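You operate a simulated robot arm through the tools that you are given. There is no shell and no other tool. Be economical: measure what you need, move in short steps, check, and stop when the job is done.

The job below is to be done with a simulated robot arm. You get a single attempt, and the scene is never put back.

JOB
Scrape the green-banded plate into the food tub, then scrub it clean.
Fine: scrape with the purple block, tipped off over the tub and put back; soapy yellow sponge, put back too; leave the other plates.

The check looks at the end state, three seconds after you hand in, the way a careful person would. Anything else that was tipped, shoved, dropped, spilled or broken makes it a failure.

ROBOT AND FRAMES
A 6-joint arm with a two-finger parallel gripper, fixed in place. Base frame: the origin is at the foot of the arm, x ahead of it, y to its left, z up; the work surface is at about z = 0.9. Readings come in m, rad, newtons and seconds.
With the tool pointing down near the work surface it reaches from about 0.24 to 0.64 m from the base axis. Its first joint turns from -1.152 to 1.152 rad. Payload 2.7 kg.
Tool frame: the origin (TCP) lies between the finger pads and is the grasp point; the fingertips stand 0.023 m ahead of it; z points along the fingers, y is the line along which they close. The gripper opens to 0.094 m. The fingers are 0.038 m wide and 0.01 m thick; the gripper's body (0.054 by 0.096 m) begins 0.039 m behind the TCP.
Orientation is told as [roll, pitch, yaw] about the base's x, y, z axes, in that order, counted from this pose: with the fingers straight down and closing along the base's y, the tool's x points along the base's -x, its y along +y and its z along -z.

CONTROLS
- The arm moves only by the tool jog_arm. Its argument "targets" is a list of rows, each a list of 7 numbers: the shift along the base's x, y, z in m, then the turn, a rotation vector about the base's x, y, z in rad, then the gripper command, from -1 (fully open) to 1 (shut), values between in proportion. In form: [[tx, ty, tz, rx, ry, rz, claw], ...]. A call has 1 to 12 rows; each row is the pose to reach, as a shift and turn from the pose commanded when the call began. Rows are played at 5 a second. More than 0.05 m and 0.15 rad between two rows, or a gripper value outside its range, and nothing of the call is played. Where a pose cannot be reached the arm comes as near as it can. A force on the tool above 40 N (or 10 N above the force at the start of the call, whichever is more), or a blocked arm, ends the call early, and 0.2 s more pass. Each finger travels about 0.045 m/s and halts on what it meets, pressing with about 29 N; the grip force reading is that of the motor and also rises with nothing between the fingers. The clock runs only during rows and for 0.2 s after the last one: add rows that repeat a pose to give the fingers time. The reply holds the time, the measured pose of the TCP, the force on the tool along the base axes, the opening and the grip force, in the units named above and with some noise, with the torque about the TCP (base axes, N m) and any sound that the robot's microphone picked up.
- Cameras (640 x 400 px; columns grow to the right, rows downward): "scene" is fixed at [0.0941, -0.4291, 1.4093]; the picture's right is [0.80, -0.60, 0.00], its down [-0.30, -0.40, -0.86] and it looks along [0.52, 0.69, -0.50] (base axes); focal length 272 px, centre (320, 200). "wrist" rides on the gripper at [0.086, 0.016, -0.075] in the tool frame; the picture's right is [-0.18, 0.98, 0.00], its down [-0.58, -0.11, -0.81] and it looks along [-0.79, -0.15, 0.59] (tool axes); focal length 243 px, centre (320, 200). There is no depth. A picture from a camera that has moved, and an enlarged one, comes with that camera's place and axes in the base frame and with its lens. The place of the scene camera against the robot may be out by one fixed shift of up to 0.025 m in any direction.
- get_image(camera): a new picture of that camera. The clock stands still meanwhile.
- close_up(camera, box): a new picture of the part [left, top, right, bottom] of that camera's present view, enlarged. The clock stands still meanwhile.
- job_done(): hands the job in; it is judged then, once.

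Work in short steps. Places have to be worked out from the pictures, the camera data and where the tool is seen: move nearer, look again, correct. Check each grasp and each placing, and mend what went wrong. You have 120 turns and 84 pictures in all, those below and enlarged ones among them. Open the gripper and draw the arm clear of the work before you hand the job in, unless the task says otherwise; then end with one line.

The tools are called after ">>>" as a command line: name --pt "numbers of a row" for each row, then --argument value for the rest, lists and objects as JSON in quotes. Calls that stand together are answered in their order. jog_arm: Moves the arm, as the interface text tells. Its arguments: {"type":"object","properties":{"targets":{"type":"array","items":{"type":"array","items":{"type":"number"}}}},"required":["targets"]} The other tools are called the same way: get_image (camera) takes a picture; close_up (camera, box) takes an enlarged picture of a part of a camera's view; job_done () hands the job in.

At the start:

```text
time_s: 0.0
position: [0.3551, 0.0484, 1.3079]
tool_rot: [0.001, -0.002, 0.003]
force: [-0.1, -0.6, -0.3]
wrist_torque: [0.01, 0.0, -0.01]
grip_width: 0.0938
gripper_force: 0.0
```

scene: 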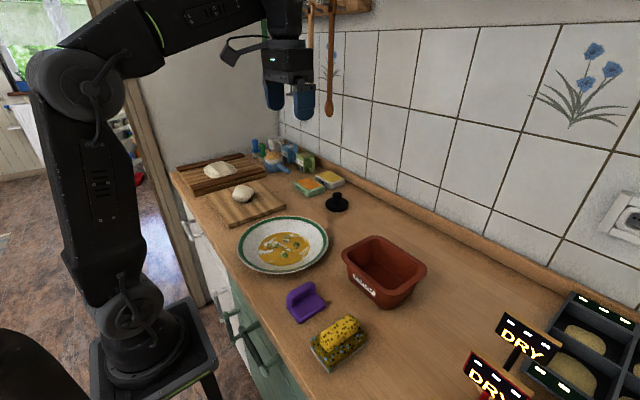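
wrist: 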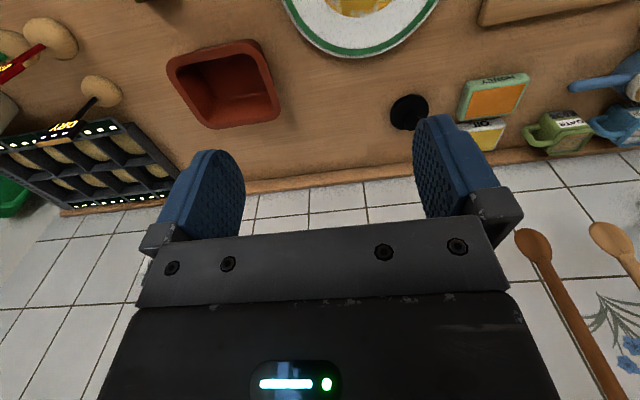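

The scene shows a green-banded plate with food, a tub, a purple scraper block and a yellow sponge. I'll take enlarged views to find their places.

>>> close_up --camera "scene" --box '[220, 200, 440, 380]'

>>> close_up --camera "scene" --box '[160, 120, 380, 260]'

>>> close_up --camera "scene" --box '[440, 270, 640, 400]'

```text
2.22 times, centred on (330, 290) of scene
camera zoom: at [0.0941, -0.4291, 1.4093], right [0.8, -0.6, 0.0], down [-0.3, -0.4, -0.86], along [0.52, 0.69, -0.5], focal length 604 px, centre (298, 0)
```

zoom: 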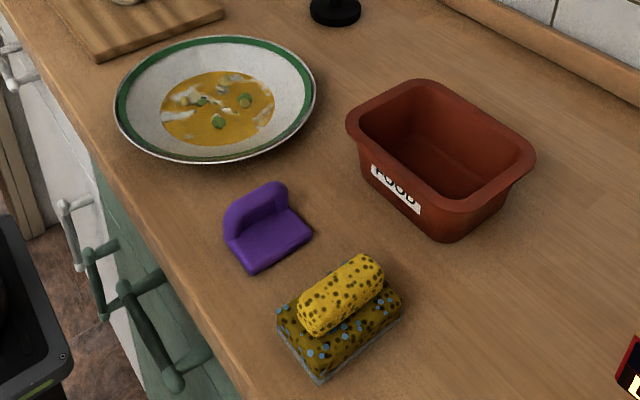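

```text
2.86 times, centred on (270, 190) of scene
camera zoom: at [0.0941, -0.4291, 1.4093], right [0.8, -0.6, 0.0], down [-0.3, -0.4, -0.86], along [0.52, 0.69, -0.5], focal length 777 px, centre (463, 229)
```

zoom: 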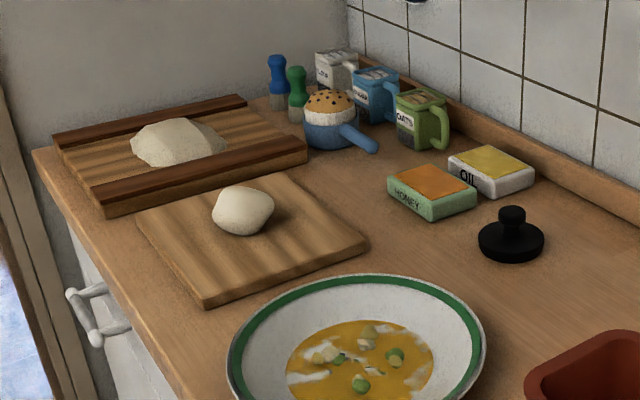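

```text
3.08 times, centred on (540, 335) of scene
camera zoom: at [0.0941, -0.4291, 1.4093], right [0.8, -0.6, 0.0], down [-0.3, -0.4, -0.86], along [0.52, 0.69, -0.5], focal length 836 px, centre (-357, -215)
```

zoom: 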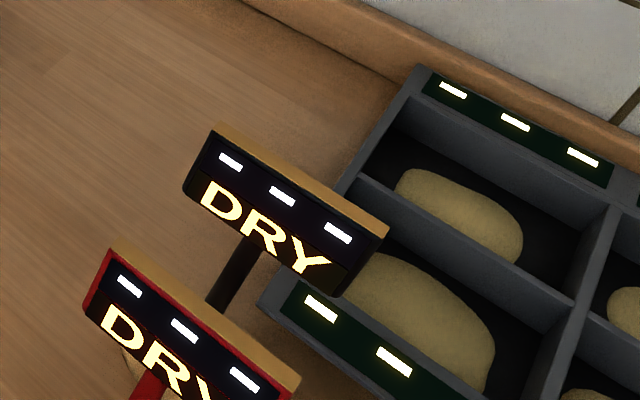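

Rough estimates: plate at (0.37, 0.11), scraper at (0.32, -0.08), tub at (0.50, -0.14) and sponge at (0.31, -0.21). I'll pitch the tool so the wrist camera looks down on the work for a better fix.

>>> jog_arm --pt "0 -0.02 0 0 0.13 0 -1" --pt "0 -0.04 0 0 0.26 0 -1" --pt "0 -0.06 0 0 0.39 0 -1" --pt "0 -0.08 0 0 0.52 0 -1" --pt "0 -0.1 0 0 0.65 0 -1" --pt "0 -0.12 0 0 0.75 0 -1"

>>> get_image --camera "wrist"

```text
time_s: 1.4
position: [0.3028, -0.0877, 1.1604]
tool_rot: [0.003, 0.739, 0.002]
force: [-0.1, 0.0, 0.2]
wrist_torque: [0.02, -0.02, 0.05]
grip_width: 0.0941
gripper_force: 0.0
out of reach, approached as far as the arm can: row 2, 3, 4, 5, 6
```

```text
78 pictures are left
camera wrist: at [0.2893, -0.0717, 1.2737], right [0.13, 0.98, -0.12], down [0.97, -0.11, 0.2], along [0.19, -0.15, -0.97], focal length 243 px, centre (320, 200)
```

wrist: 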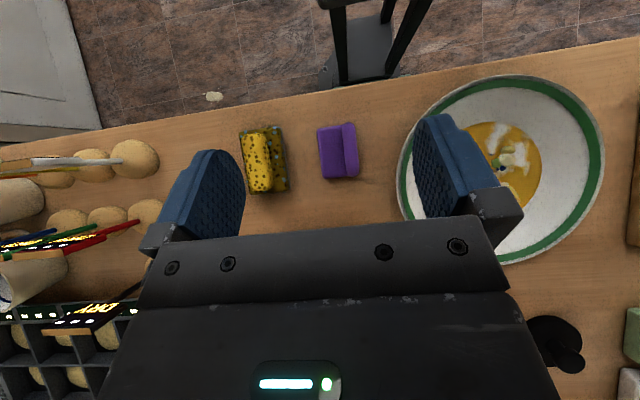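

The wrist view puts the scraper near (0.29, -0.09), the sponge at (0.29, -0.20) and the plate centre near (0.34, 0.12). I'll zoom in on the details.

>>> close_up --camera "wrist" --box '[220, 100, 400, 210]'

>>> close_up --camera "scene" --box '[270, 270, 390, 380]'

>>> close_up --camera "scene" --box '[230, 205, 440, 310]'

```text
3.56 times, centred on (310, 155) of wrist
camera zoom: at [0.2893, -0.0717, 1.2737], right [0.13, 0.98, -0.12], down [0.97, -0.11, 0.2], along [0.19, -0.15, -0.97], focal length 863 px, centre (356, 360)
```

zoom: 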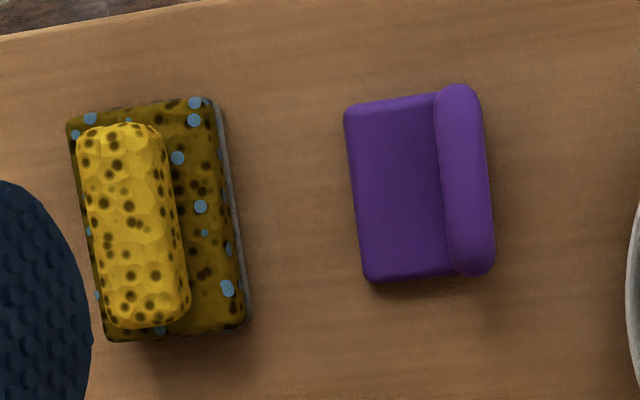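

```text
3.64 times, centred on (330, 325) of scene
camera zoom: at [0.0941, -0.4291, 1.4093], right [0.8, -0.6, 0.0], down [-0.3, -0.4, -0.86], along [0.52, 0.69, -0.5], focal length 988 px, centre (284, -254)
```

zoom: 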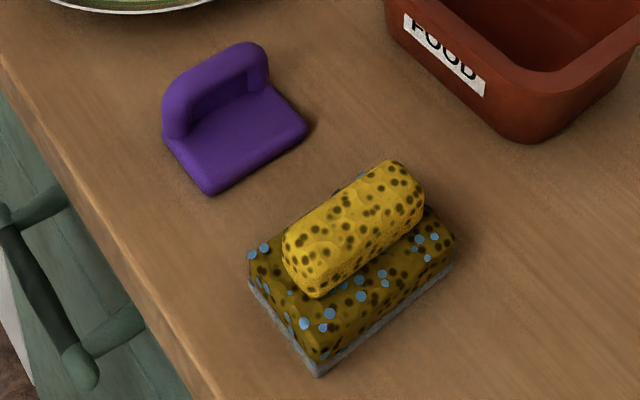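

```text
3.05 times, centred on (335, 258) of scene
camera zoom: at [0.0941, -0.4291, 1.4093], right [0.8, -0.6, 0.0], down [-0.3, -0.4, -0.86], along [0.52, 0.69, -0.5], focal length 828 px, centre (274, 25)
```

zoom: 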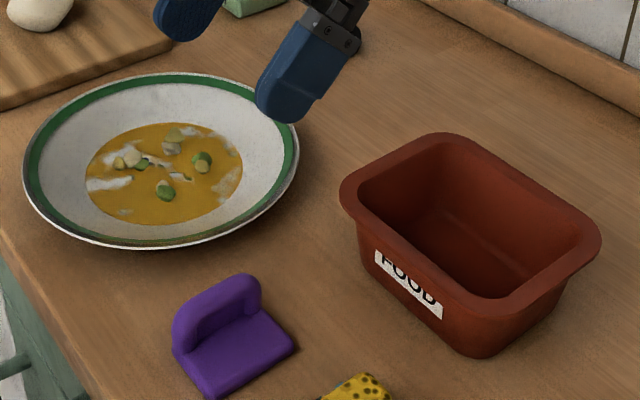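

The purple block has an upright ridge along x (about 0.016 thick) to grip, at roughly (0.291, -0.072). The sponge has a yellow grip bar on a pad. I'll straighten the tool above the block.

>>> jog_arm --pt "0 0.003 -0.02 0 -0.15 0 -1" --pt "-0.003 0.006 -0.04 0 -0.3 0 -1" --pt "-0.006 0.009 -0.06 0 -0.45 0 -1" --pt "-0.009 0.012 -0.08 0 -0.6 0 -1" --pt "-0.012 0.015 -0.09 0 -0.739 0 -1" --pt "-0.012 0.015 -0.09 0 -0.739 0 -1"

>>> get_image --camera "wrist"

>>> get_image --camera "scene"

```text
time_s: 2.8
position: [0.2954, -0.0696, 1.0679]
tool_rot: [0.001, 0.01, 0.001]
force: [-0.5, 0.6, -0.4]
wrist_torque: [0.0, -0.01, 0.01]
grip_width: 0.0939
gripper_force: 0.1
```

```text
74 pictures are left
camera wrist: at [0.2092, -0.055, 1.1421], right [0.18, 0.98, 0.0], down [0.59, -0.11, 0.8], along [0.79, -0.15, -0.6], focal length 243 px, centre (320, 200)
```

wrist: 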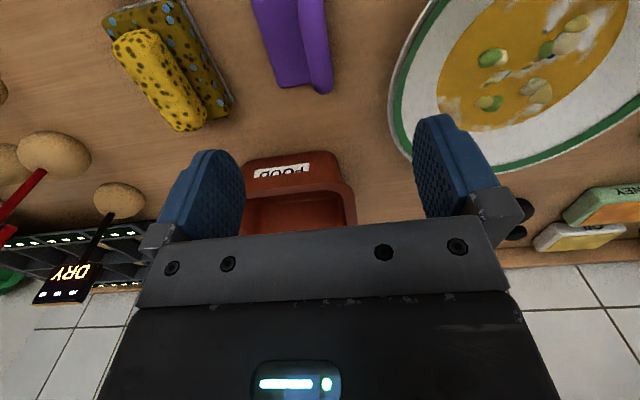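

```text
73 pictures are left
```

scene: 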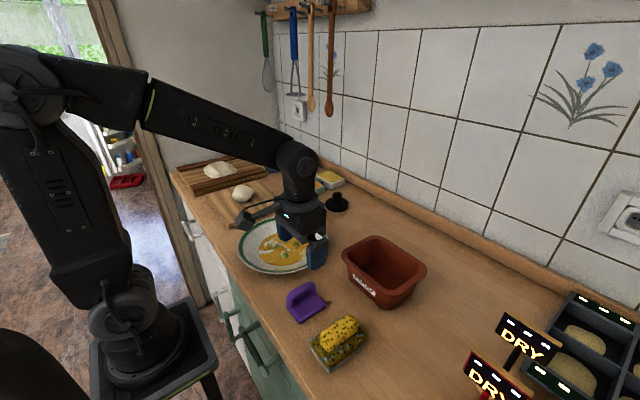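

Ridge centre is about y=-0.074. I'll narrow the fingers to about 0.06 and descend around the ridge, to TCP z about 0.955 first.

>>> jog_arm --pt "-0.002 -0.003 -0.03 0 -0.01 0 -0.3" --pt "-0.004 -0.005 -0.07 0 -0.01 0 -0.3" --pt "-0.004 -0.005 -0.1 0 -0.01 0 -0.3" --pt "-0.004 -0.005 -0.113 0 -0.01 0 -0.3" --pt "-0.004 -0.005 -0.113 0 -0.01 0 -0.3"

>>> get_image --camera "wrist"

>>> close_up --camera "scene" --box '[240, 240, 380, 340]'

```text
time_s: 4.0
position: [0.2899, -0.0758, 0.9544]
tool_rot: [0.001, 0.0, 0.001]
force: [0.5, 0.5, -0.3]
wrist_torque: [-0.01, -0.04, -0.04]
grip_width: 0.0613
gripper_force: 0.1
```

```text
72 pictures are left
camera wrist: at [0.2042, -0.0608, 1.0276], right [0.18, 0.98, 0.0], down [0.58, -0.11, 0.81], along [0.79, -0.15, -0.59], focal length 243 px, centre (320, 200)
```

wrist: 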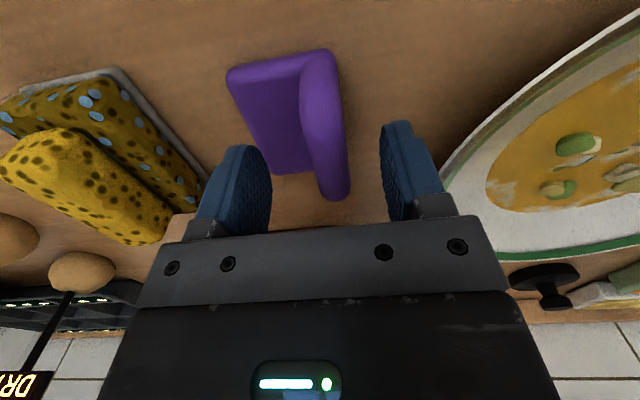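

```text
4.00 times, centred on (310, 290) of scene
camera zoom: at [0.0941, -0.4291, 1.4093], right [0.8, -0.6, 0.0], down [-0.3, -0.4, -0.86], along [0.52, 0.69, -0.5], focal length 1087 px, centre (360, -160)
```

zoom: 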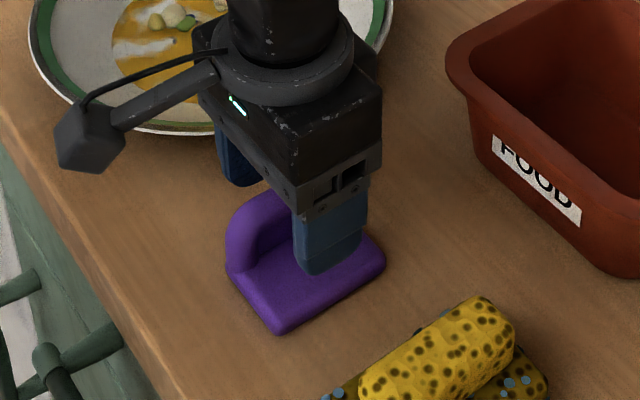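

The fingers straddle the ridge, with the tips around 0.931. I'll lower 0.01 m more and close.

>>> jog_arm --pt "-0.002 0.001 -0.005 0 0 0 -0.3" --pt "-0.002 0.001 -0.01 0 0 0 -0.3" --pt "-0.002 0.001 -0.01 0 0 0 0.0" --pt "-0.002 0.001 -0.01 0 0 0 0.4" --pt "-0.002 0.001 -0.01 0 0 0 0.8" --pt "-0.002 0.001 -0.01 0 0 0 1" --pt "-0.002 0.001 -0.01 0 0 0 1"

>>> get_image --camera "wrist"

```text
time_s: 5.6
position: [0.2883, -0.0753, 0.9443]
tool_rot: [0.001, 0.0, 0.003]
force: [-0.1, -0.6, 0.8]
wrist_torque: [-0.01, 0.02, 0.02]
grip_width: 0.0172
gripper_force: 28.6
```

```text
70 pictures are left
camera wrist: at [0.2022, -0.0597, 1.0181], right [0.18, 0.98, 0.0], down [0.58, -0.11, 0.81], along [0.79, -0.15, -0.59], focal length 243 px, centre (320, 200)
```

wrist: 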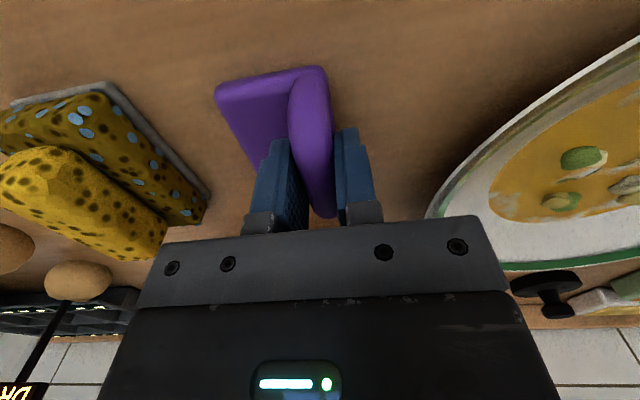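

The ridge is gripped at width 0.017, and the block's home is TCP (0.288, -0.075, 0.944). I'll lift and check that it comes along.

>>> jog_arm --pt "0 0 0.03 0 0 0 1" --pt "0 0 0.06 0 0 0 1" --pt "0 0.0 0.1 0 0 0 1" --pt "0 0.0 0.14 0 0 0 1" --pt "-0.02 0.03 0.16 0 0.0 0 1" --pt "-0.02 0.06 0.16 0 0.0 0 1"

>>> get_image --camera "wrist"

>>> get_image --camera "scene"

```text
time_s: 7.0
position: [0.2698, -0.0159, 1.1041]
tool_rot: [0.003, 0.001, 0.002]
force: [0.1, 0.0, 0.7]
wrist_torque: [-0.01, 0.0, 0.0]
grip_width: 0.0
gripper_force: 29.0
```

```text
69 pictures are left
camera wrist: at [0.1837, -0.0001, 1.1781], right [0.18, 0.98, 0.0], down [0.58, -0.11, 0.81], along [0.79, -0.15, -0.59], focal length 243 px, centre (320, 200)
```

wrist: 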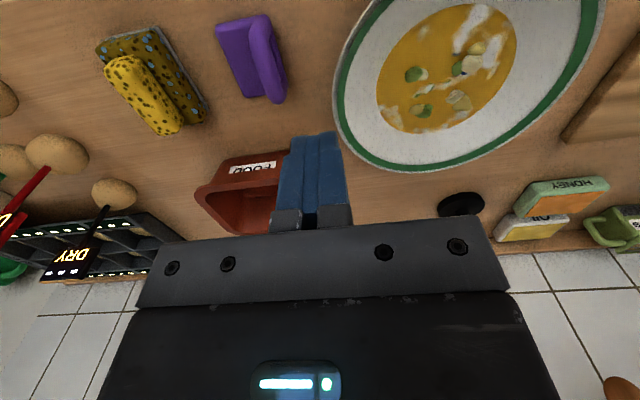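

```text
68 pictures are left
```

scene: 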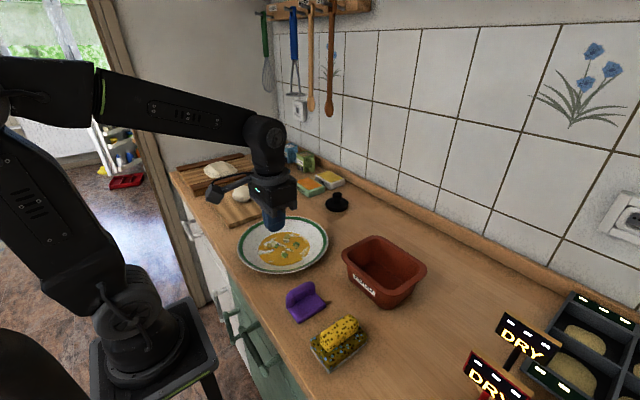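

The block slipped out: the pads only held the ridge's rounded top, and the block is still upright in place. I'll return with the fingers open and grasp deeper.

>>> jog_arm --pt "0 0 0 0 0 0 -0.3" --pt "0.018 -0.03 -0.03 0 0 0 -0.3" --pt "0.018 -0.059 -0.06 0 0 0 -0.3" --pt "0.018 -0.059 -0.1 0 0 0 -0.3" --pt "0.018 -0.059 -0.14 0 0 0 -0.3" --pt "0.018 -0.059 -0.16 0 0 0 -0.3" --pt "0.018 -0.059 -0.163 0 0 0 -0.3" --pt "0.018 -0.059 -0.163 0 0 0 -0.3"

>>> get_image --camera "wrist"

>>> close_up --camera "scene" --box '[260, 260, 350, 330]'

```text
time_s: 8.8
position: [0.2891, -0.0742, 0.9403]
tool_rot: [0.002, -0.001, 0.002]
force: [0.4, -0.8, -0.8]
wrist_torque: [0.05, -0.04, 0.0]
grip_width: 0.0611
gripper_force: 0.0
```

```text
67 pictures are left
camera wrist: at [0.2024, -0.0594, 1.0134], right [0.18, 0.98, 0.0], down [0.58, -0.11, 0.81], along [0.79, -0.15, -0.59], focal length 243 px, centre (320, 200)
```

wrist: 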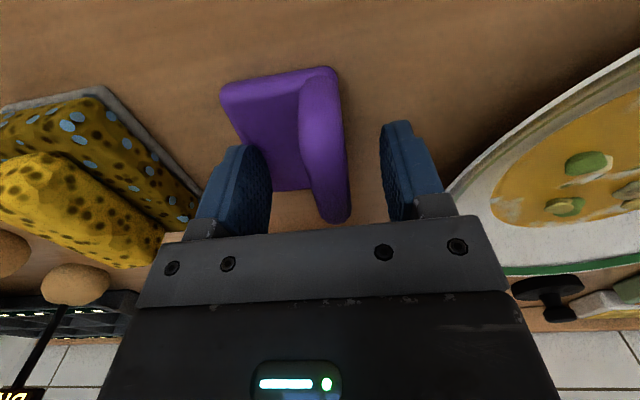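

```text
5.71 times, centred on (305, 295) of scene
camera zoom: at [0.0941, -0.4291, 1.4093], right [0.8, -0.6, 0.0], down [-0.3, -0.4, -0.86], along [0.52, 0.69, -0.5], focal length 1553 px, centre (406, -343)
```

zoom: 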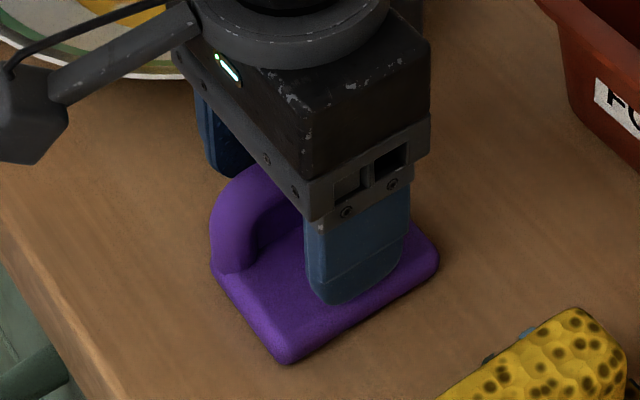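

The fingertip is just above the block's base. I'll go down in 2 mm steps, watching the force.

>>> jog_arm --pt "0 0 -0.002 0 0 0 -0.3" --pt "0 0 -0.004 0 0 0 -0.3" --pt "0 0 -0.006 0 0 0 -0.3" --pt "0 0 -0.006 0 0 0 -0.3"

```text
time_s: 9.8
position: [0.2907, -0.075, 0.9371]
tool_rot: [-0.001, -0.003, 0.003]
force: [-3.4, 1.8, 11.8]
wrist_torque: [-0.34, 0.15, -0.14]
grip_width: 0.0602
gripper_force: 0.1
stopped in row 4: the force on the tool passed its limit at 42 N (the readings are from after the stop); the commanded pose is now the measured one
```

Contact came at TCP z of about 0.937, so the base top is near 0.914. I'll back off 1 mm, close, then lift a little to test the grip.

>>> jog_arm --pt "0 0 0.0015 0 0 0 -0.3" --pt "0 0 0.0015 0 0 0 0.1" --pt "0 0 0.0015 0 0 0 0.5" --pt "0 0 0.0015 0 0 0 1" --pt "0 0 0.0015 0 0 0 1" --pt "0 0 0.0015 0 0 0 1" --pt "0 0 0.0015 0 0 0 1"

>>> jog_arm --pt "0 0 0.005 0 0 0 1" --pt "0 0 0.01 0 0 0 1" --pt "0 0 0.015 0 0 0 1" --pt "0 0 0.02 0 0 0 1"

>>> get_image --camera "wrist"

>>> close_up --camera "scene" --box '[260, 260, 350, 330]'

```text
time_s: 11.4
position: [0.2905, -0.0752, 0.938]
tool_rot: [0.001, -0.003, 0.001]
force: [0.8, 0.7, -0.3]
wrist_torque: [0.02, -0.01, -0.01]
grip_width: 0.0176
gripper_force: 29.0
```

```text
time_s: 12.4
position: [0.2892, -0.0751, 0.9576]
tool_rot: [0.001, -0.003, 0.002]
force: [0.7, -1.0, -1.1]
wrist_torque: [-0.01, 0.0, 0.01]
grip_width: 0.0176
gripper_force: 28.7
```

```text
65 pictures are left
camera wrist: at [0.2032, -0.0601, 1.0317], right [0.18, 0.98, 0.0], down [0.58, -0.11, 0.81], along [0.79, -0.15, -0.59], focal length 243 px, centre (320, 200)
```

wrist: 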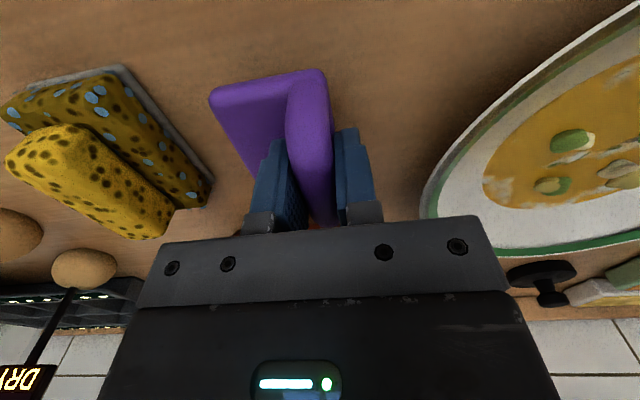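

```text
5.71 times, centred on (305, 295) of scene
camera zoom: at [0.0941, -0.4291, 1.4093], right [0.8, -0.6, 0.0], down [-0.3, -0.4, -0.86], along [0.52, 0.69, -0.5], focal length 1553 px, centre (406, -343)
```

zoom: 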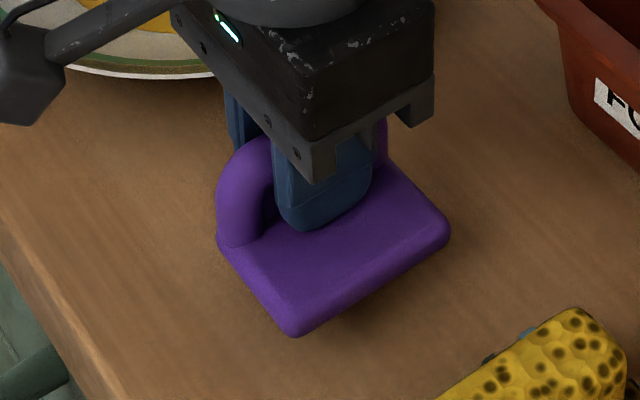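

The block is held, and its underside is 0.038 below the TCP. I'll lift more and carry it above the plate.

>>> jog_arm --pt "0 0 0.03 0 0 0 1" --pt "0 0 0.06 0 0 0 1" --pt "0.01 0.04 0.07 0 0 0 1" --pt "0.02 0.08 0.07 0 0 0 1" --pt "0.03 0.12 0.07 0 0 0 1" --pt "0.04 0.16 0.07 0 0 0 1" --pt "0.05 0.2 0.06 0 0 0 1" --pt "0.05 0.22 0.04 0 0 0 1"

>>> get_image --camera "wrist"

>>> close_up --camera "scene" --box '[220, 180, 380, 300]'

```text
time_s: 14.2
position: [0.3393, 0.1465, 0.998]
tool_rot: [-0.001, -0.003, 0.001]
force: [0.4, 0.4, -1.1]
wrist_torque: [0.0, 0.04, -0.03]
grip_width: 0.0175
gripper_force: 29.0
```

```text
63 pictures are left
camera wrist: at [0.254, 0.1617, 1.07], right [0.18, 0.98, 0.0], down [0.58, -0.11, 0.81], along [0.79, -0.15, -0.59], focal length 243 px, centre (320, 200)
```

wrist: 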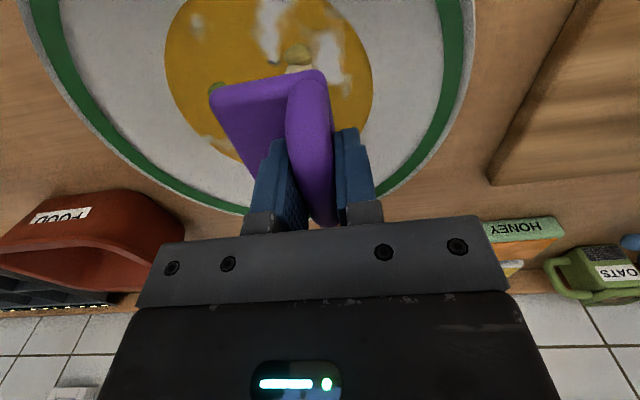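

```text
3.33 times, centred on (300, 240) of scene
camera zoom: at [0.0941, -0.4291, 1.4093], right [0.8, -0.6, 0.0], down [-0.3, -0.4, -0.86], along [0.52, 0.69, -0.5], focal length 906 px, centre (387, 67)
```

zoom: 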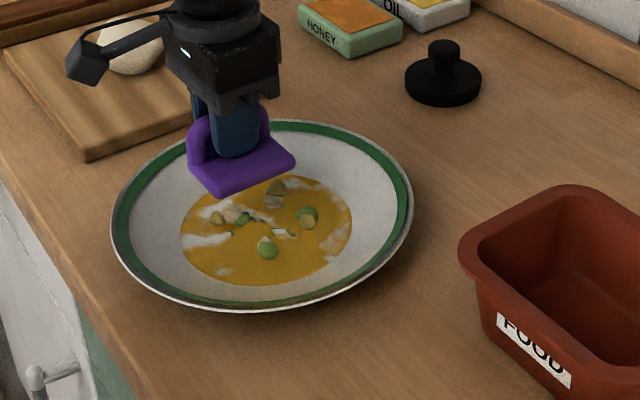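

The food disc is centred around (0.337, 0.117) with a radius of about 0.065. I'll lower at the +y side, approaching contact in small steps.

>>> jog_arm --pt "0 0.003 -0.02 0 0 0 1" --pt "0 0.006 -0.035 0 0 0 1" --pt "0 0.006 -0.043 0 0 0 1" --pt "0 0.006 -0.045 0 0 0 1" --pt "0 0.006 -0.045 0 0 0 1"

>>> close_up --camera "scene" --box '[230, 200, 350, 290]'

```text
time_s: 15.4
position: [0.3394, 0.1499, 0.9539]
tool_rot: [0.001, -0.003, 0.002]
force: [0.0, 0.5, -0.6]
wrist_torque: [0.03, -0.05, -0.01]
grip_width: 0.0176
gripper_force: 29.0
```

```text
4.44 times, centred on (290, 245) of scene
camera zoom: at [0.0941, -0.4291, 1.4093], right [0.8, -0.6, 0.0], down [-0.3, -0.4, -0.86], along [0.52, 0.69, -0.5], focal length 1208 px, centre (453, 0)
```

zoom: 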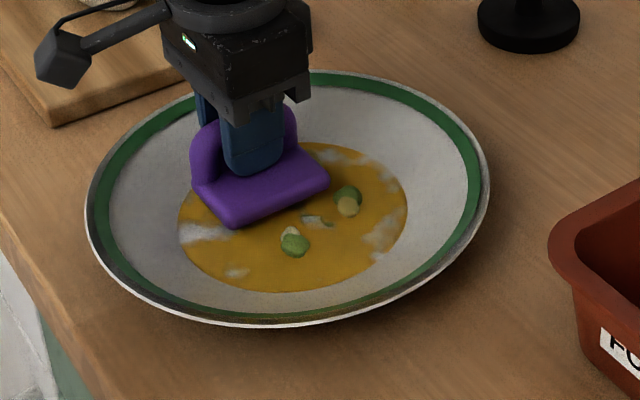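

Not in contact yet at 0.954. I'll keep going down in 1 mm steps.

>>> jog_arm --pt "0 0 -0.002 0 0 0 1" --pt "0 0 -0.004 0 0 0 1" --pt "0 0 -0.005 0 0 0 1" --pt "0 0 -0.005 0 0 0 1"

>>> close_up --camera "scene" --box '[230, 200, 350, 290]'

```text
time_s: 16.4
position: [0.3391, 0.1523, 0.9485]
tool_rot: [0.001, -0.002, 0.001]
force: [0.2, 0.1, -0.5]
wrist_torque: [0.01, 0.0, 0.01]
grip_width: 0.0172
gripper_force: 28.8
```

```text
4.44 times, centred on (290, 245) of scene
camera zoom: at [0.0941, -0.4291, 1.4093], right [0.8, -0.6, 0.0], down [-0.3, -0.4, -0.86], along [0.52, 0.69, -0.5], focal length 1208 px, centre (453, 0)
```

zoom: 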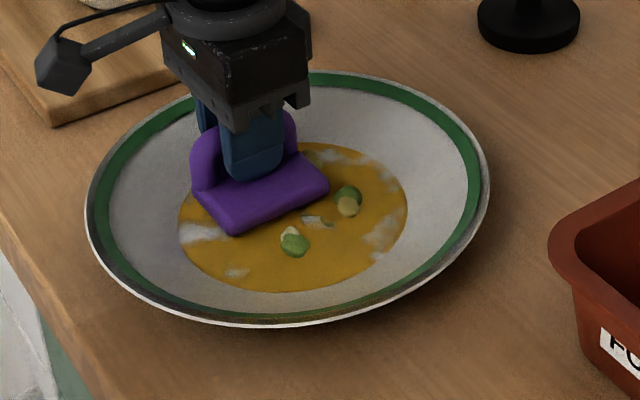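

>>> jog_arm --pt "0 0 -0.001 0 0 0 1" --pt "0 0 -0.002 0 0 0 1" --pt "0 0 -0.002 0 0 0 1"

```text
time_s: 17.2
position: [0.3397, 0.1516, 0.9448]
tool_rot: [-0.001, -0.004, 0.004]
force: [-0.5, -0.6, -0.1]
wrist_torque: [-0.01, 0.01, 0.01]
grip_width: 0.0173
gripper_force: 28.8
```

Still free at 0.945, so I'll go on.

>>> jog_arm --pt "0 0 -0.001 0 0 0 1" --pt "0 0 -0.002 0 0 0 1" --pt "0 0 -0.002 0 0 0 1"

```text
time_s: 18.0
position: [0.3395, 0.1514, 0.9426]
tool_rot: [-0.002, -0.003, 0.003]
force: [-1.1, 1.4, 4.1]
wrist_torque: [-0.05, 0.11, -0.03]
grip_width: 0.0174
gripper_force: 29.1
```

Light contact of 4 N at TCP z of about 0.943. I'll sweep toward -y in small steps.

>>> jog_arm --pt "0 -0.008 0 0 0 0 1" --pt "0 -0.016 0 0 0 0 1" --pt "0 -0.024 0 0 0 0 1" --pt "0 -0.032 0 0 0 0 1" --pt "0 -0.04 0 0 0 0 1"

>>> close_up --camera "scene" --box '[230, 200, 350, 290]'

```text
time_s: 19.2
position: [0.339, 0.1125, 0.943]
tool_rot: [0.003, -0.006, 0.001]
force: [0.0, 4.6, 12.2]
wrist_torque: [-0.06, 0.33, -0.11]
grip_width: 0.0175
gripper_force: 29.1
```

```text
4.44 times, centred on (290, 245) of scene
camera zoom: at [0.094, -0.4291, 1.4093], right [0.8, -0.6, 0.0], down [-0.3, -0.4, -0.86], along [0.52, 0.69, -0.5], focal length 1208 px, centre (453, 0)
```

zoom: 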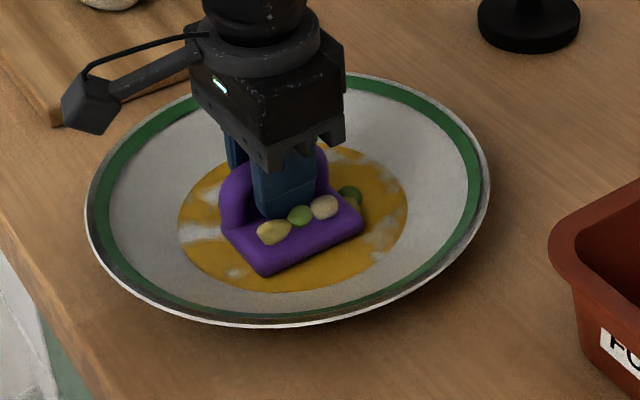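

Three food bits are now riding on the block, and one remains on its far side. I'll lift slightly, shift to +x and sweep again.

>>> jog_arm --pt "0 0 0.01 0 0 0 1" --pt "0.01 0.015 0.025 0 0 0 1" --pt "0.02 0.03 0.025 0 0 0 1" --pt "0.03 0.04 0.025 0 0 0 1" --pt "0.03 0.04 0.025 0 0 0 1"

>>> close_up --camera "scene" --box '[230, 200, 350, 290]'

>>> get_image --camera "wrist"

```text
time_s: 20.4
position: [0.3685, 0.1527, 0.9675]
tool_rot: [-0.001, -0.003, 0.002]
force: [-0.6, 0.1, -0.3]
wrist_torque: [-0.02, -0.01, 0.03]
grip_width: 0.0176
gripper_force: 29.4
```

```text
4.44 times, centred on (290, 245) of scene
camera zoom: at [0.0941, -0.4291, 1.4093], right [0.8, -0.6, 0.0], down [-0.3, -0.4, -0.86], along [0.52, 0.69, -0.5], focal length 1208 px, centre (453, 0)
```

zoom: 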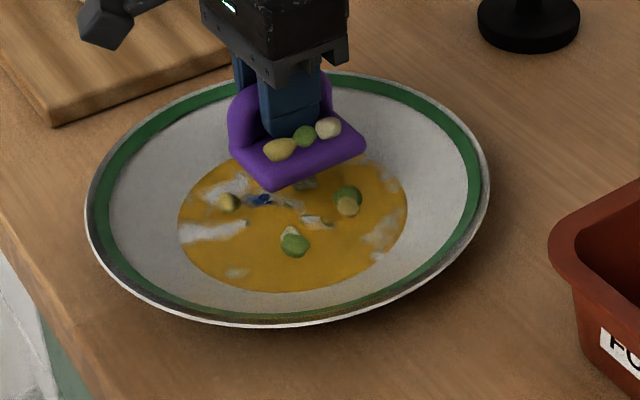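

```text
57 pictures are left
camera wrist: at [0.2818, 0.1671, 1.0409], right [0.18, 0.98, 0.0], down [0.58, -0.11, 0.81], along [0.79, -0.15, -0.59], focal length 243 px, centre (320, 200)
```

wrist: 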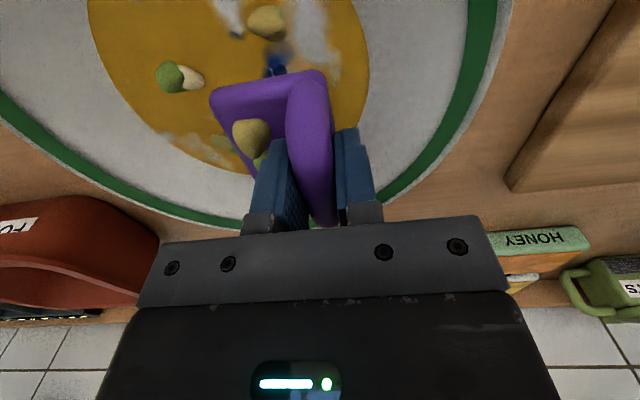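

The block holds a load, but the plate still has bits and sauce, and a blue pattern shows where it was scraped. I'll do a second stroke at x=0.36 with a firmer press.

>>> jog_arm --pt "-0.008 -0.005 -0.012 0 0 0 1" --pt "-0.008 -0.007 -0.02 0 0 0 1" --pt "-0.008 -0.007 -0.023 0 0 0 1" --pt "-0.008 -0.007 -0.025 0 0 0 1"

```text
time_s: 21.4
position: [0.3604, 0.1455, 0.942]
tool_rot: [0.0, -0.005, 0.002]
force: [-2.1, -2.3, 9.8]
wrist_torque: [-0.14, 0.15, -0.06]
grip_width: 0.0178
gripper_force: 28.6
```

The press is about 10 N. I'll sweep toward -y.

>>> jog_arm --pt "0 -0.008 0 0 0 0 1" --pt "0 -0.016 0 0 0 0 1" --pt "0 -0.024 0 0 0 0 1" --pt "0 -0.032 0 0 0 0 1"

>>> close_up --camera "scene" --box '[230, 200, 350, 290]'

```text
time_s: 22.4
position: [0.3604, 0.1124, 0.943]
tool_rot: [0.001, -0.005, 0.003]
force: [1.4, 1.4, 2.6]
wrist_torque: [0.02, -0.13, 0.0]
grip_width: 0.0175
gripper_force: 29.4
```

```text
4.44 times, centred on (290, 245) of scene
camera zoom: at [0.0941, -0.4291, 1.4093], right [0.8, -0.6, 0.0], down [-0.3, -0.4, -0.86], along [0.52, 0.69, -0.5], focal length 1208 px, centre (453, 0)
```

zoom: 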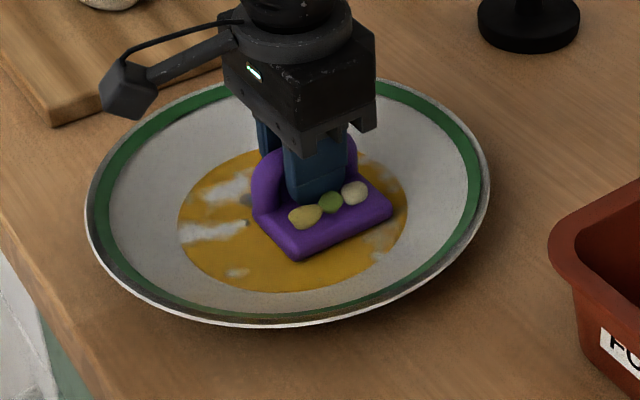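

The bit at the left has gone. I'll sweep a bit on toward -y and -x, then lift and look.

>>> jog_arm --pt "-0.006 -0.004 -0.001 0 0 0 1" --pt "-0.014 -0.006 -0.001 0 0 0 1" --pt "-0.022 -0.007 -0.001 0 0 0 1" --pt "-0.03 -0.007 -0.001 0 0 0 1" --pt "-0.038 -0.005 -0.001 0 0 0 1" --pt "-0.038 0.003 -0.001 0 0 0 1" --pt "-0.038 0.011 -0.001 0 0 0 1" --pt "-0.038 0.019 -0.001 0 0 0 1" --pt "-0.038 0.027 0.01 0 0 0 1" --pt "-0.038 0.03 0.035 0 0 0 1" --pt "-0.038 0.03 0.06 0 0 0 1" --pt "-0.038 0.03 0.06 0 0 0 1"

>>> close_up --camera "scene" --box '[230, 200, 350, 290]'

```text
time_s: 25.0
position: [0.3233, 0.1425, 1.0046]
tool_rot: [-0.002, -0.004, 0.002]
force: [0.3, 0.3, -1.1]
wrist_torque: [0.03, 0.03, 0.0]
grip_width: 0.0173
gripper_force: 28.5
```

```text
4.44 times, centred on (290, 245) of scene
camera zoom: at [0.0941, -0.4291, 1.4093], right [0.8, -0.6, 0.0], down [-0.3, -0.4, -0.86], along [0.52, 0.69, -0.5], focal length 1208 px, centre (453, 0)
```

zoom: 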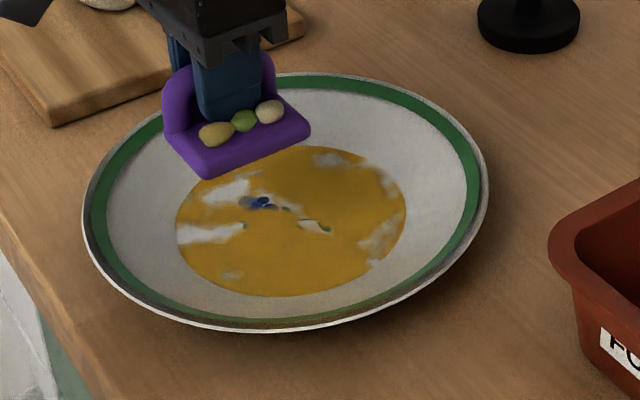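

All the bits are off the plate and on the block; the sauce left behind is for scrubbing. I judge the tub centre at about (0.475, -0.13), so I'll carry the load there level and high.

>>> jog_arm --pt "0.01 -0.01 0.03 0 0 0 1" --pt "0.02 -0.03 0.06 0 0 0 1" --pt "0.035 -0.06 0.09 0 0 0 1" --pt "0.05 -0.09 0.1 0 0 0 1" --pt "0.065 -0.12 0.1 0 0 0 1" --pt "0.08 -0.15 0.1 0 0 0 1" --pt "0.09 -0.18 0.1 0 0 0 1" --pt "0.1 -0.21 0.1 0 0 0 1" --pt "0.1 -0.22 0.1 0 0 0 1"

>>> get_image --camera "wrist"

>>> get_image --camera "scene"

```text
time_s: 27.0
position: [0.4237, -0.0768, 1.1029]
tool_rot: [0.0, -0.004, 0.004]
force: [0.4, 0.7, -0.7]
wrist_torque: [0.02, 0.01, 0.01]
grip_width: 0.0174
gripper_force: 29.4
```

```text
54 pictures are left
camera wrist: at [0.3375, -0.0619, 1.1765], right [0.18, 0.98, 0.0], down [0.58, -0.11, 0.81], along [0.79, -0.15, -0.59], focal length 243 px, centre (320, 200)
```

wrist: 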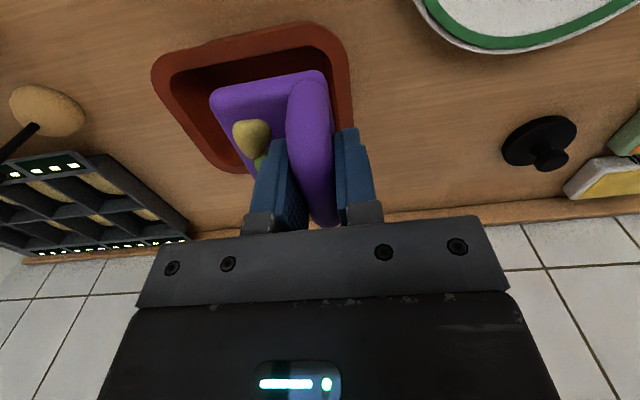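

```text
53 pictures are left
```

scene: 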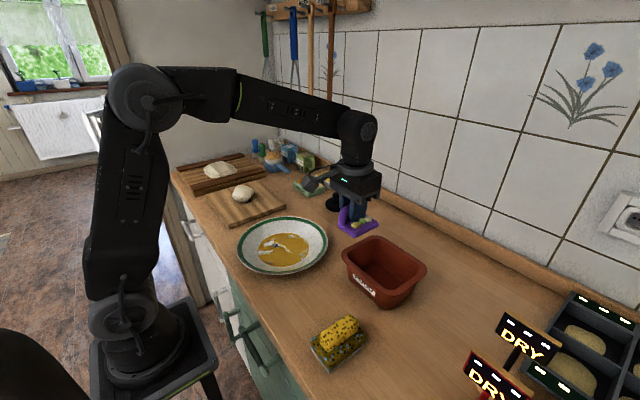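

The tub rim spans x about 0.41–0.54 and y about -0.215 to -0.064, so its centre is (0.475, -0.14). I'll move there and begin tipping the -y edge down.

>>> jog_arm --pt "0.025 -0.035 0.0 0 0 0 1" --pt "0.05 -0.075 0.0 0 0 0 1" --pt "0.05 -0.078 0.0 0.13 0 0 1" --pt "0.05 -0.078 0.0 0.26 0 0 1" --pt "0.05 -0.078 0.0 0.39 0 0 1" --pt "0.05 -0.078 0.0 0.52 0 0 1" --pt "0.05 -0.078 0.0 0.65 0 0 1"

>>> get_image --camera "scene"

```text
time_s: 28.6
position: [0.4734, -0.1564, 1.1043]
tool_rot: [0.649, -0.006, 0.0]
force: [0.2, 0.0, -0.8]
wrist_torque: [0.02, -0.02, -0.01]
grip_width: 0.0174
gripper_force: 29.2
```

```text
52 pictures are left
```

scene: 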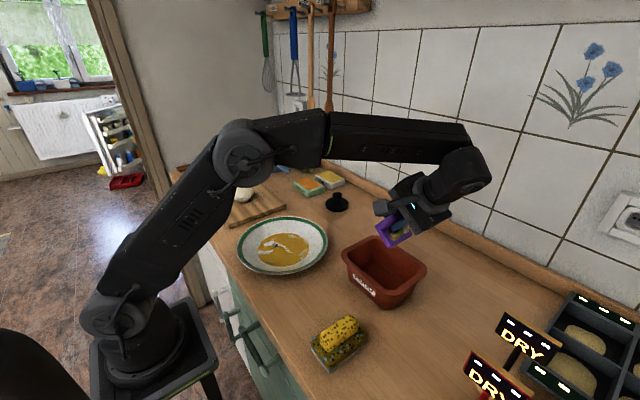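

The arm reaches the tip well. I'll tip further to about 1.45 rad and lower slightly.

>>> jog_arm --pt "0 0 -0.005 0.13 0 0 1" --pt "0 0 -0.01 0.26 0 0 1" --pt "0 0 -0.015 0.39 0 0 1" --pt "0 0 -0.02 0.52 0 0 1" --pt "0 0 -0.02 0.65 0 0 1" --pt "0 0 -0.02 0.8 0 0 1" --pt "0 0 -0.02 0.8 0 0 1" --pt "0 0 -0.02 0.8 0 0 1"

>>> close_up --camera "scene" --box '[320, 160, 480, 310]'

```text
time_s: 30.4
position: [0.4716, -0.1339, 1.0748]
tool_rot: [1.444, -0.005, -0.014]
force: [-0.3, -1.0, -0.4]
wrist_torque: [-0.06, 0.02, 0.03]
grip_width: 0.0176
gripper_force: 28.9
out of reach, approached as far as the arm can: row 6, 7, 8
```

```text
2.67 times, centred on (400, 235) of scene
camera zoom: at [0.0941, -0.4291, 1.4093], right [0.8, -0.6, 0.0], down [-0.3, -0.4, -0.86], along [0.52, 0.69, -0.5], focal length 725 px, centre (107, 107)
```

zoom: 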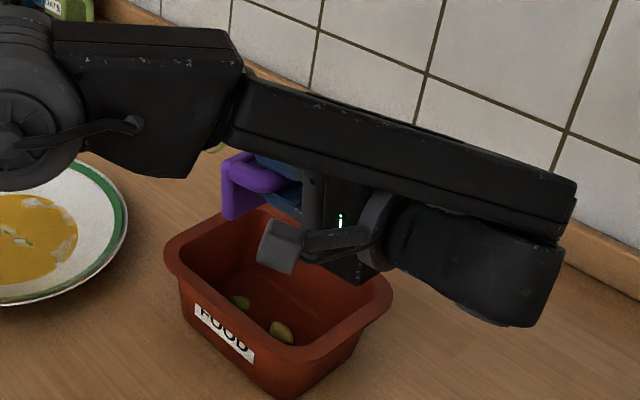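

The bits have fallen into the tub. I'll rise and level the block to check that it is empty.

>>> jog_arm --pt "0 0 0.01 -0.13 0 0 1" --pt "0 0 0.02 -0.26 0 0 1" --pt "0 0 0.03 -0.39 0 0 1" --pt "0 0 0.03 -0.52 0 0 1" --pt "0 0 0.03 -0.65 0 0 1" --pt "0 0 0.03 -0.78 0 0 1" --pt "0 0 0.03 -0.91 0 0 1" --pt "0 0 0.03 -1.04 0 0 1" --pt "0 0 0.03 -1.17 0 0 1" --pt "0 0 0.03 -1.3 0 0 1" --pt "0 0 0.03 -1.444 0 0.01 1" --pt "0 0 0.03 -1.444 0 0.01 1"

>>> get_image --camera "scene"

>>> close_up --camera "scene" --box '[320, 180, 460, 310]'

```text
time_s: 33.0
position: [0.4729, -0.1345, 1.1066]
tool_rot: [0.004, 0.002, 0.009]
force: [0.0, -0.1, 0.0]
wrist_torque: [0.01, -0.02, 0.03]
grip_width: 0.0175
gripper_force: 29.2
```

```text
50 pictures are left
```

scene: 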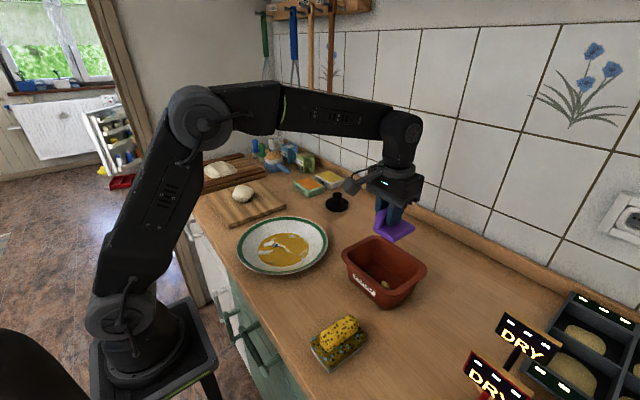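

```text
3.08 times, centred on (390, 245) of scene
camera zoom: at [0.0941, -0.4291, 1.4093], right [0.8, -0.6, 0.0], down [-0.3, -0.4, -0.86], along [0.52, 0.69, -0.5], focal length 836 px, centre (105, 62)
```

zoom: 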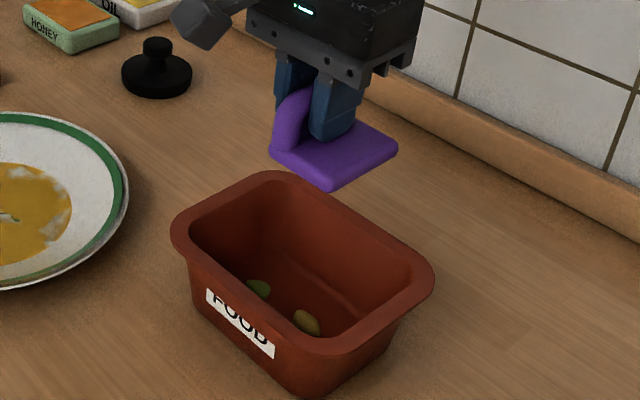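

The block is empty and level. Before putting it back, I'll check the plate for leftover bits.

>>> close_up --camera "scene" --box '[230, 205, 335, 280]'

```text
5.33 times, centred on (282, 242) of scene
camera zoom: at [0.0941, -0.4291, 1.4093], right [0.8, -0.6, 0.0], down [-0.3, -0.4, -0.86], along [0.52, 0.69, -0.5], focal length 1450 px, centre (520, -27)
```

zoom: 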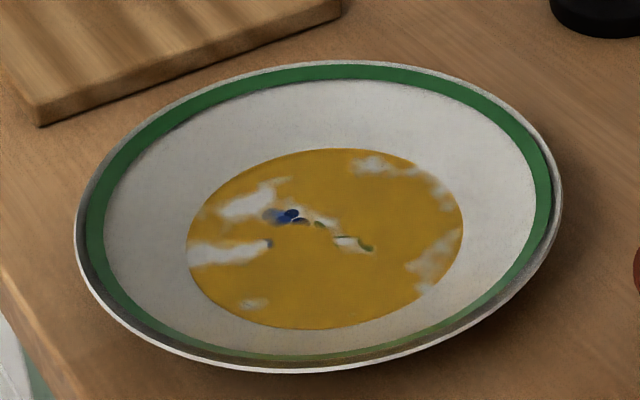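

Only a sauce film is left. I'll return the block to its home at TCP (0.290, -0.075).

>>> jog_arm --pt "-0.03 0.01 0 0 0 -0.002 1" --pt "-0.07 0.02 0 0 0 -0.004 1" --pt "-0.11 0.035 0 0 0 -0.006 1" --pt "-0.15 0.05 -0.02 0 -0.004 -0.007 1" --pt "-0.183 0.0595 -0.05 -0.003 -0.004 -0.007 1" --pt "-0.183 0.0595 -0.09 -0.003 -0.004 -0.007 1" --pt "-0.183 0.0595 -0.13 -0.003 -0.004 -0.007 1" --pt "-0.183 0.0595 -0.155 -0.003 -0.004 -0.007 1" --pt "-0.183 0.0595 -0.16 -0.003 -0.004 -0.007 1" --pt "-0.183 0.0595 -0.16 -0.003 -0.004 -0.007 1"

>>> get_image --camera "wrist"

```text
time_s: 35.2
position: [0.2876, -0.0747, 0.9434]
tool_rot: [0.003, -0.001, 0.001]
force: [0.3, -0.6, -0.9]
wrist_torque: [0.03, 0.03, 0.02]
grip_width: 0.0175
gripper_force: 29.2
```

```text
47 pictures are left
camera wrist: at [0.202, -0.0592, 1.0174], right [0.18, 0.98, 0.0], down [0.58, -0.11, 0.81], along [0.79, -0.14, -0.59], focal length 243 px, centre (320, 200)
```

wrist: 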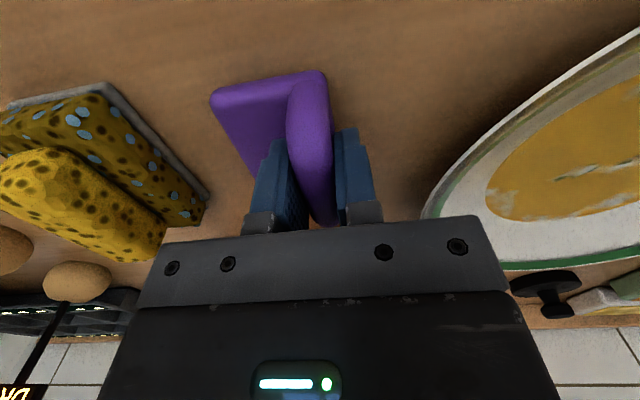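

It's right over its home and about 5 mm up. I'll lower until it touches.

>>> jog_arm --pt "0.002 0 -0.002 0 0 0 1" --pt "0.002 0 -0.004 0 0 0 1" --pt "0.002 0 -0.005 0 0 0 1" --pt "0.002 0 -0.005 0 0 0 1"

```text
time_s: 36.2
position: [0.291, -0.0736, 0.9394]
tool_rot: [0.004, -0.001, 0.0]
force: [0.2, 0.1, -0.2]
wrist_torque: [-0.03, 0.02, -0.03]
grip_width: 0.0174
gripper_force: 29.3
```

>>> jog_arm --pt "0 0 -0.001 0 0 0 1" --pt "0 0 -0.002 0 0 0 1" --pt "0 0 -0.002 0 0 0 1"

```text
time_s: 37.0
position: [0.2925, -0.0749, 0.9378]
tool_rot: [0.004, -0.001, 0.001]
force: [-0.4, 1.2, 2.5]
wrist_torque: [-0.16, -0.16, 0.02]
grip_width: 0.0172
gripper_force: 28.7
```

It's touching the surface at 2.5 N. I'll release, rise straight up and move over the sponge.

>>> jog_arm --pt "0 0 0.0 0 0 0 0.3" --pt "0 0 0.0 0 0 0 -0.2" --pt "0 0 0.0 0 0 0 -0.2" --pt "0 0 0.0 0 0 0 -0.2" --pt "0 0 0.03 0 0 0 -0.2" --pt "0 0 0.07 0 0 0 -0.2" --pt "0 -0.02 0.11 0 0 0 -0.4" --pt "0 -0.06 0.13 0 0 0.02 -0.4" --pt "-0.01 -0.1 0.13 0 0 0.04 -0.4" --pt "-0.02 -0.12 0.13 0 0 0.06 -0.4" --pt "-0.02 -0.12 0.13 0 0 0.06 -0.4"

>>> get_image --camera "wrist"

>>> close_up --camera "scene" --box '[270, 270, 390, 380]'

```text
time_s: 39.4
position: [0.2704, -0.1947, 1.0675]
tool_rot: [0.004, -0.001, 0.063]
force: [0.2, 0.3, 0.7]
wrist_torque: [0.0, -0.04, 0.02]
grip_width: 0.0658
gripper_force: 0.1
```

```text
46 pictures are left
camera wrist: at [0.1831, -0.1846, 1.1416], right [0.12, 0.99, 0.0], down [0.59, -0.07, 0.81], along [0.8, -0.1, -0.59], focal length 243 px, centre (320, 200)
```

wrist: 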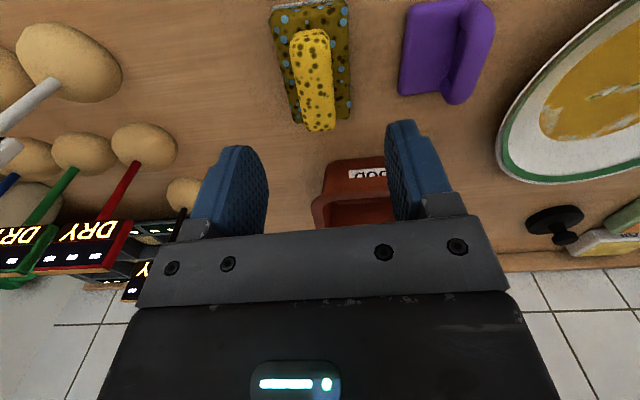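

```text
3.64 times, centred on (330, 325) of scene
camera zoom: at [0.0941, -0.4292, 1.4093], right [0.8, -0.6, 0.0], down [-0.3, -0.4, -0.86], along [0.52, 0.69, -0.5], focal length 988 px, centre (284, -254)
```

zoom: 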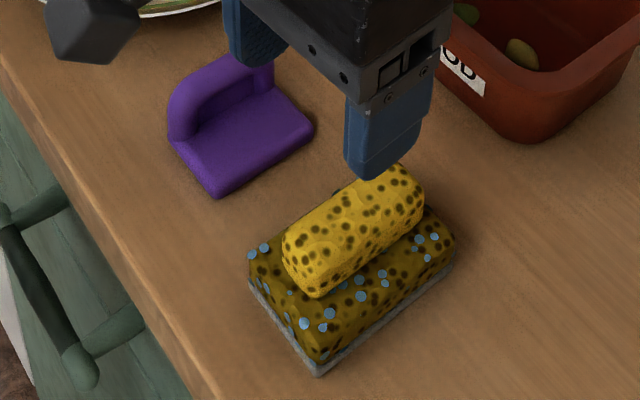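

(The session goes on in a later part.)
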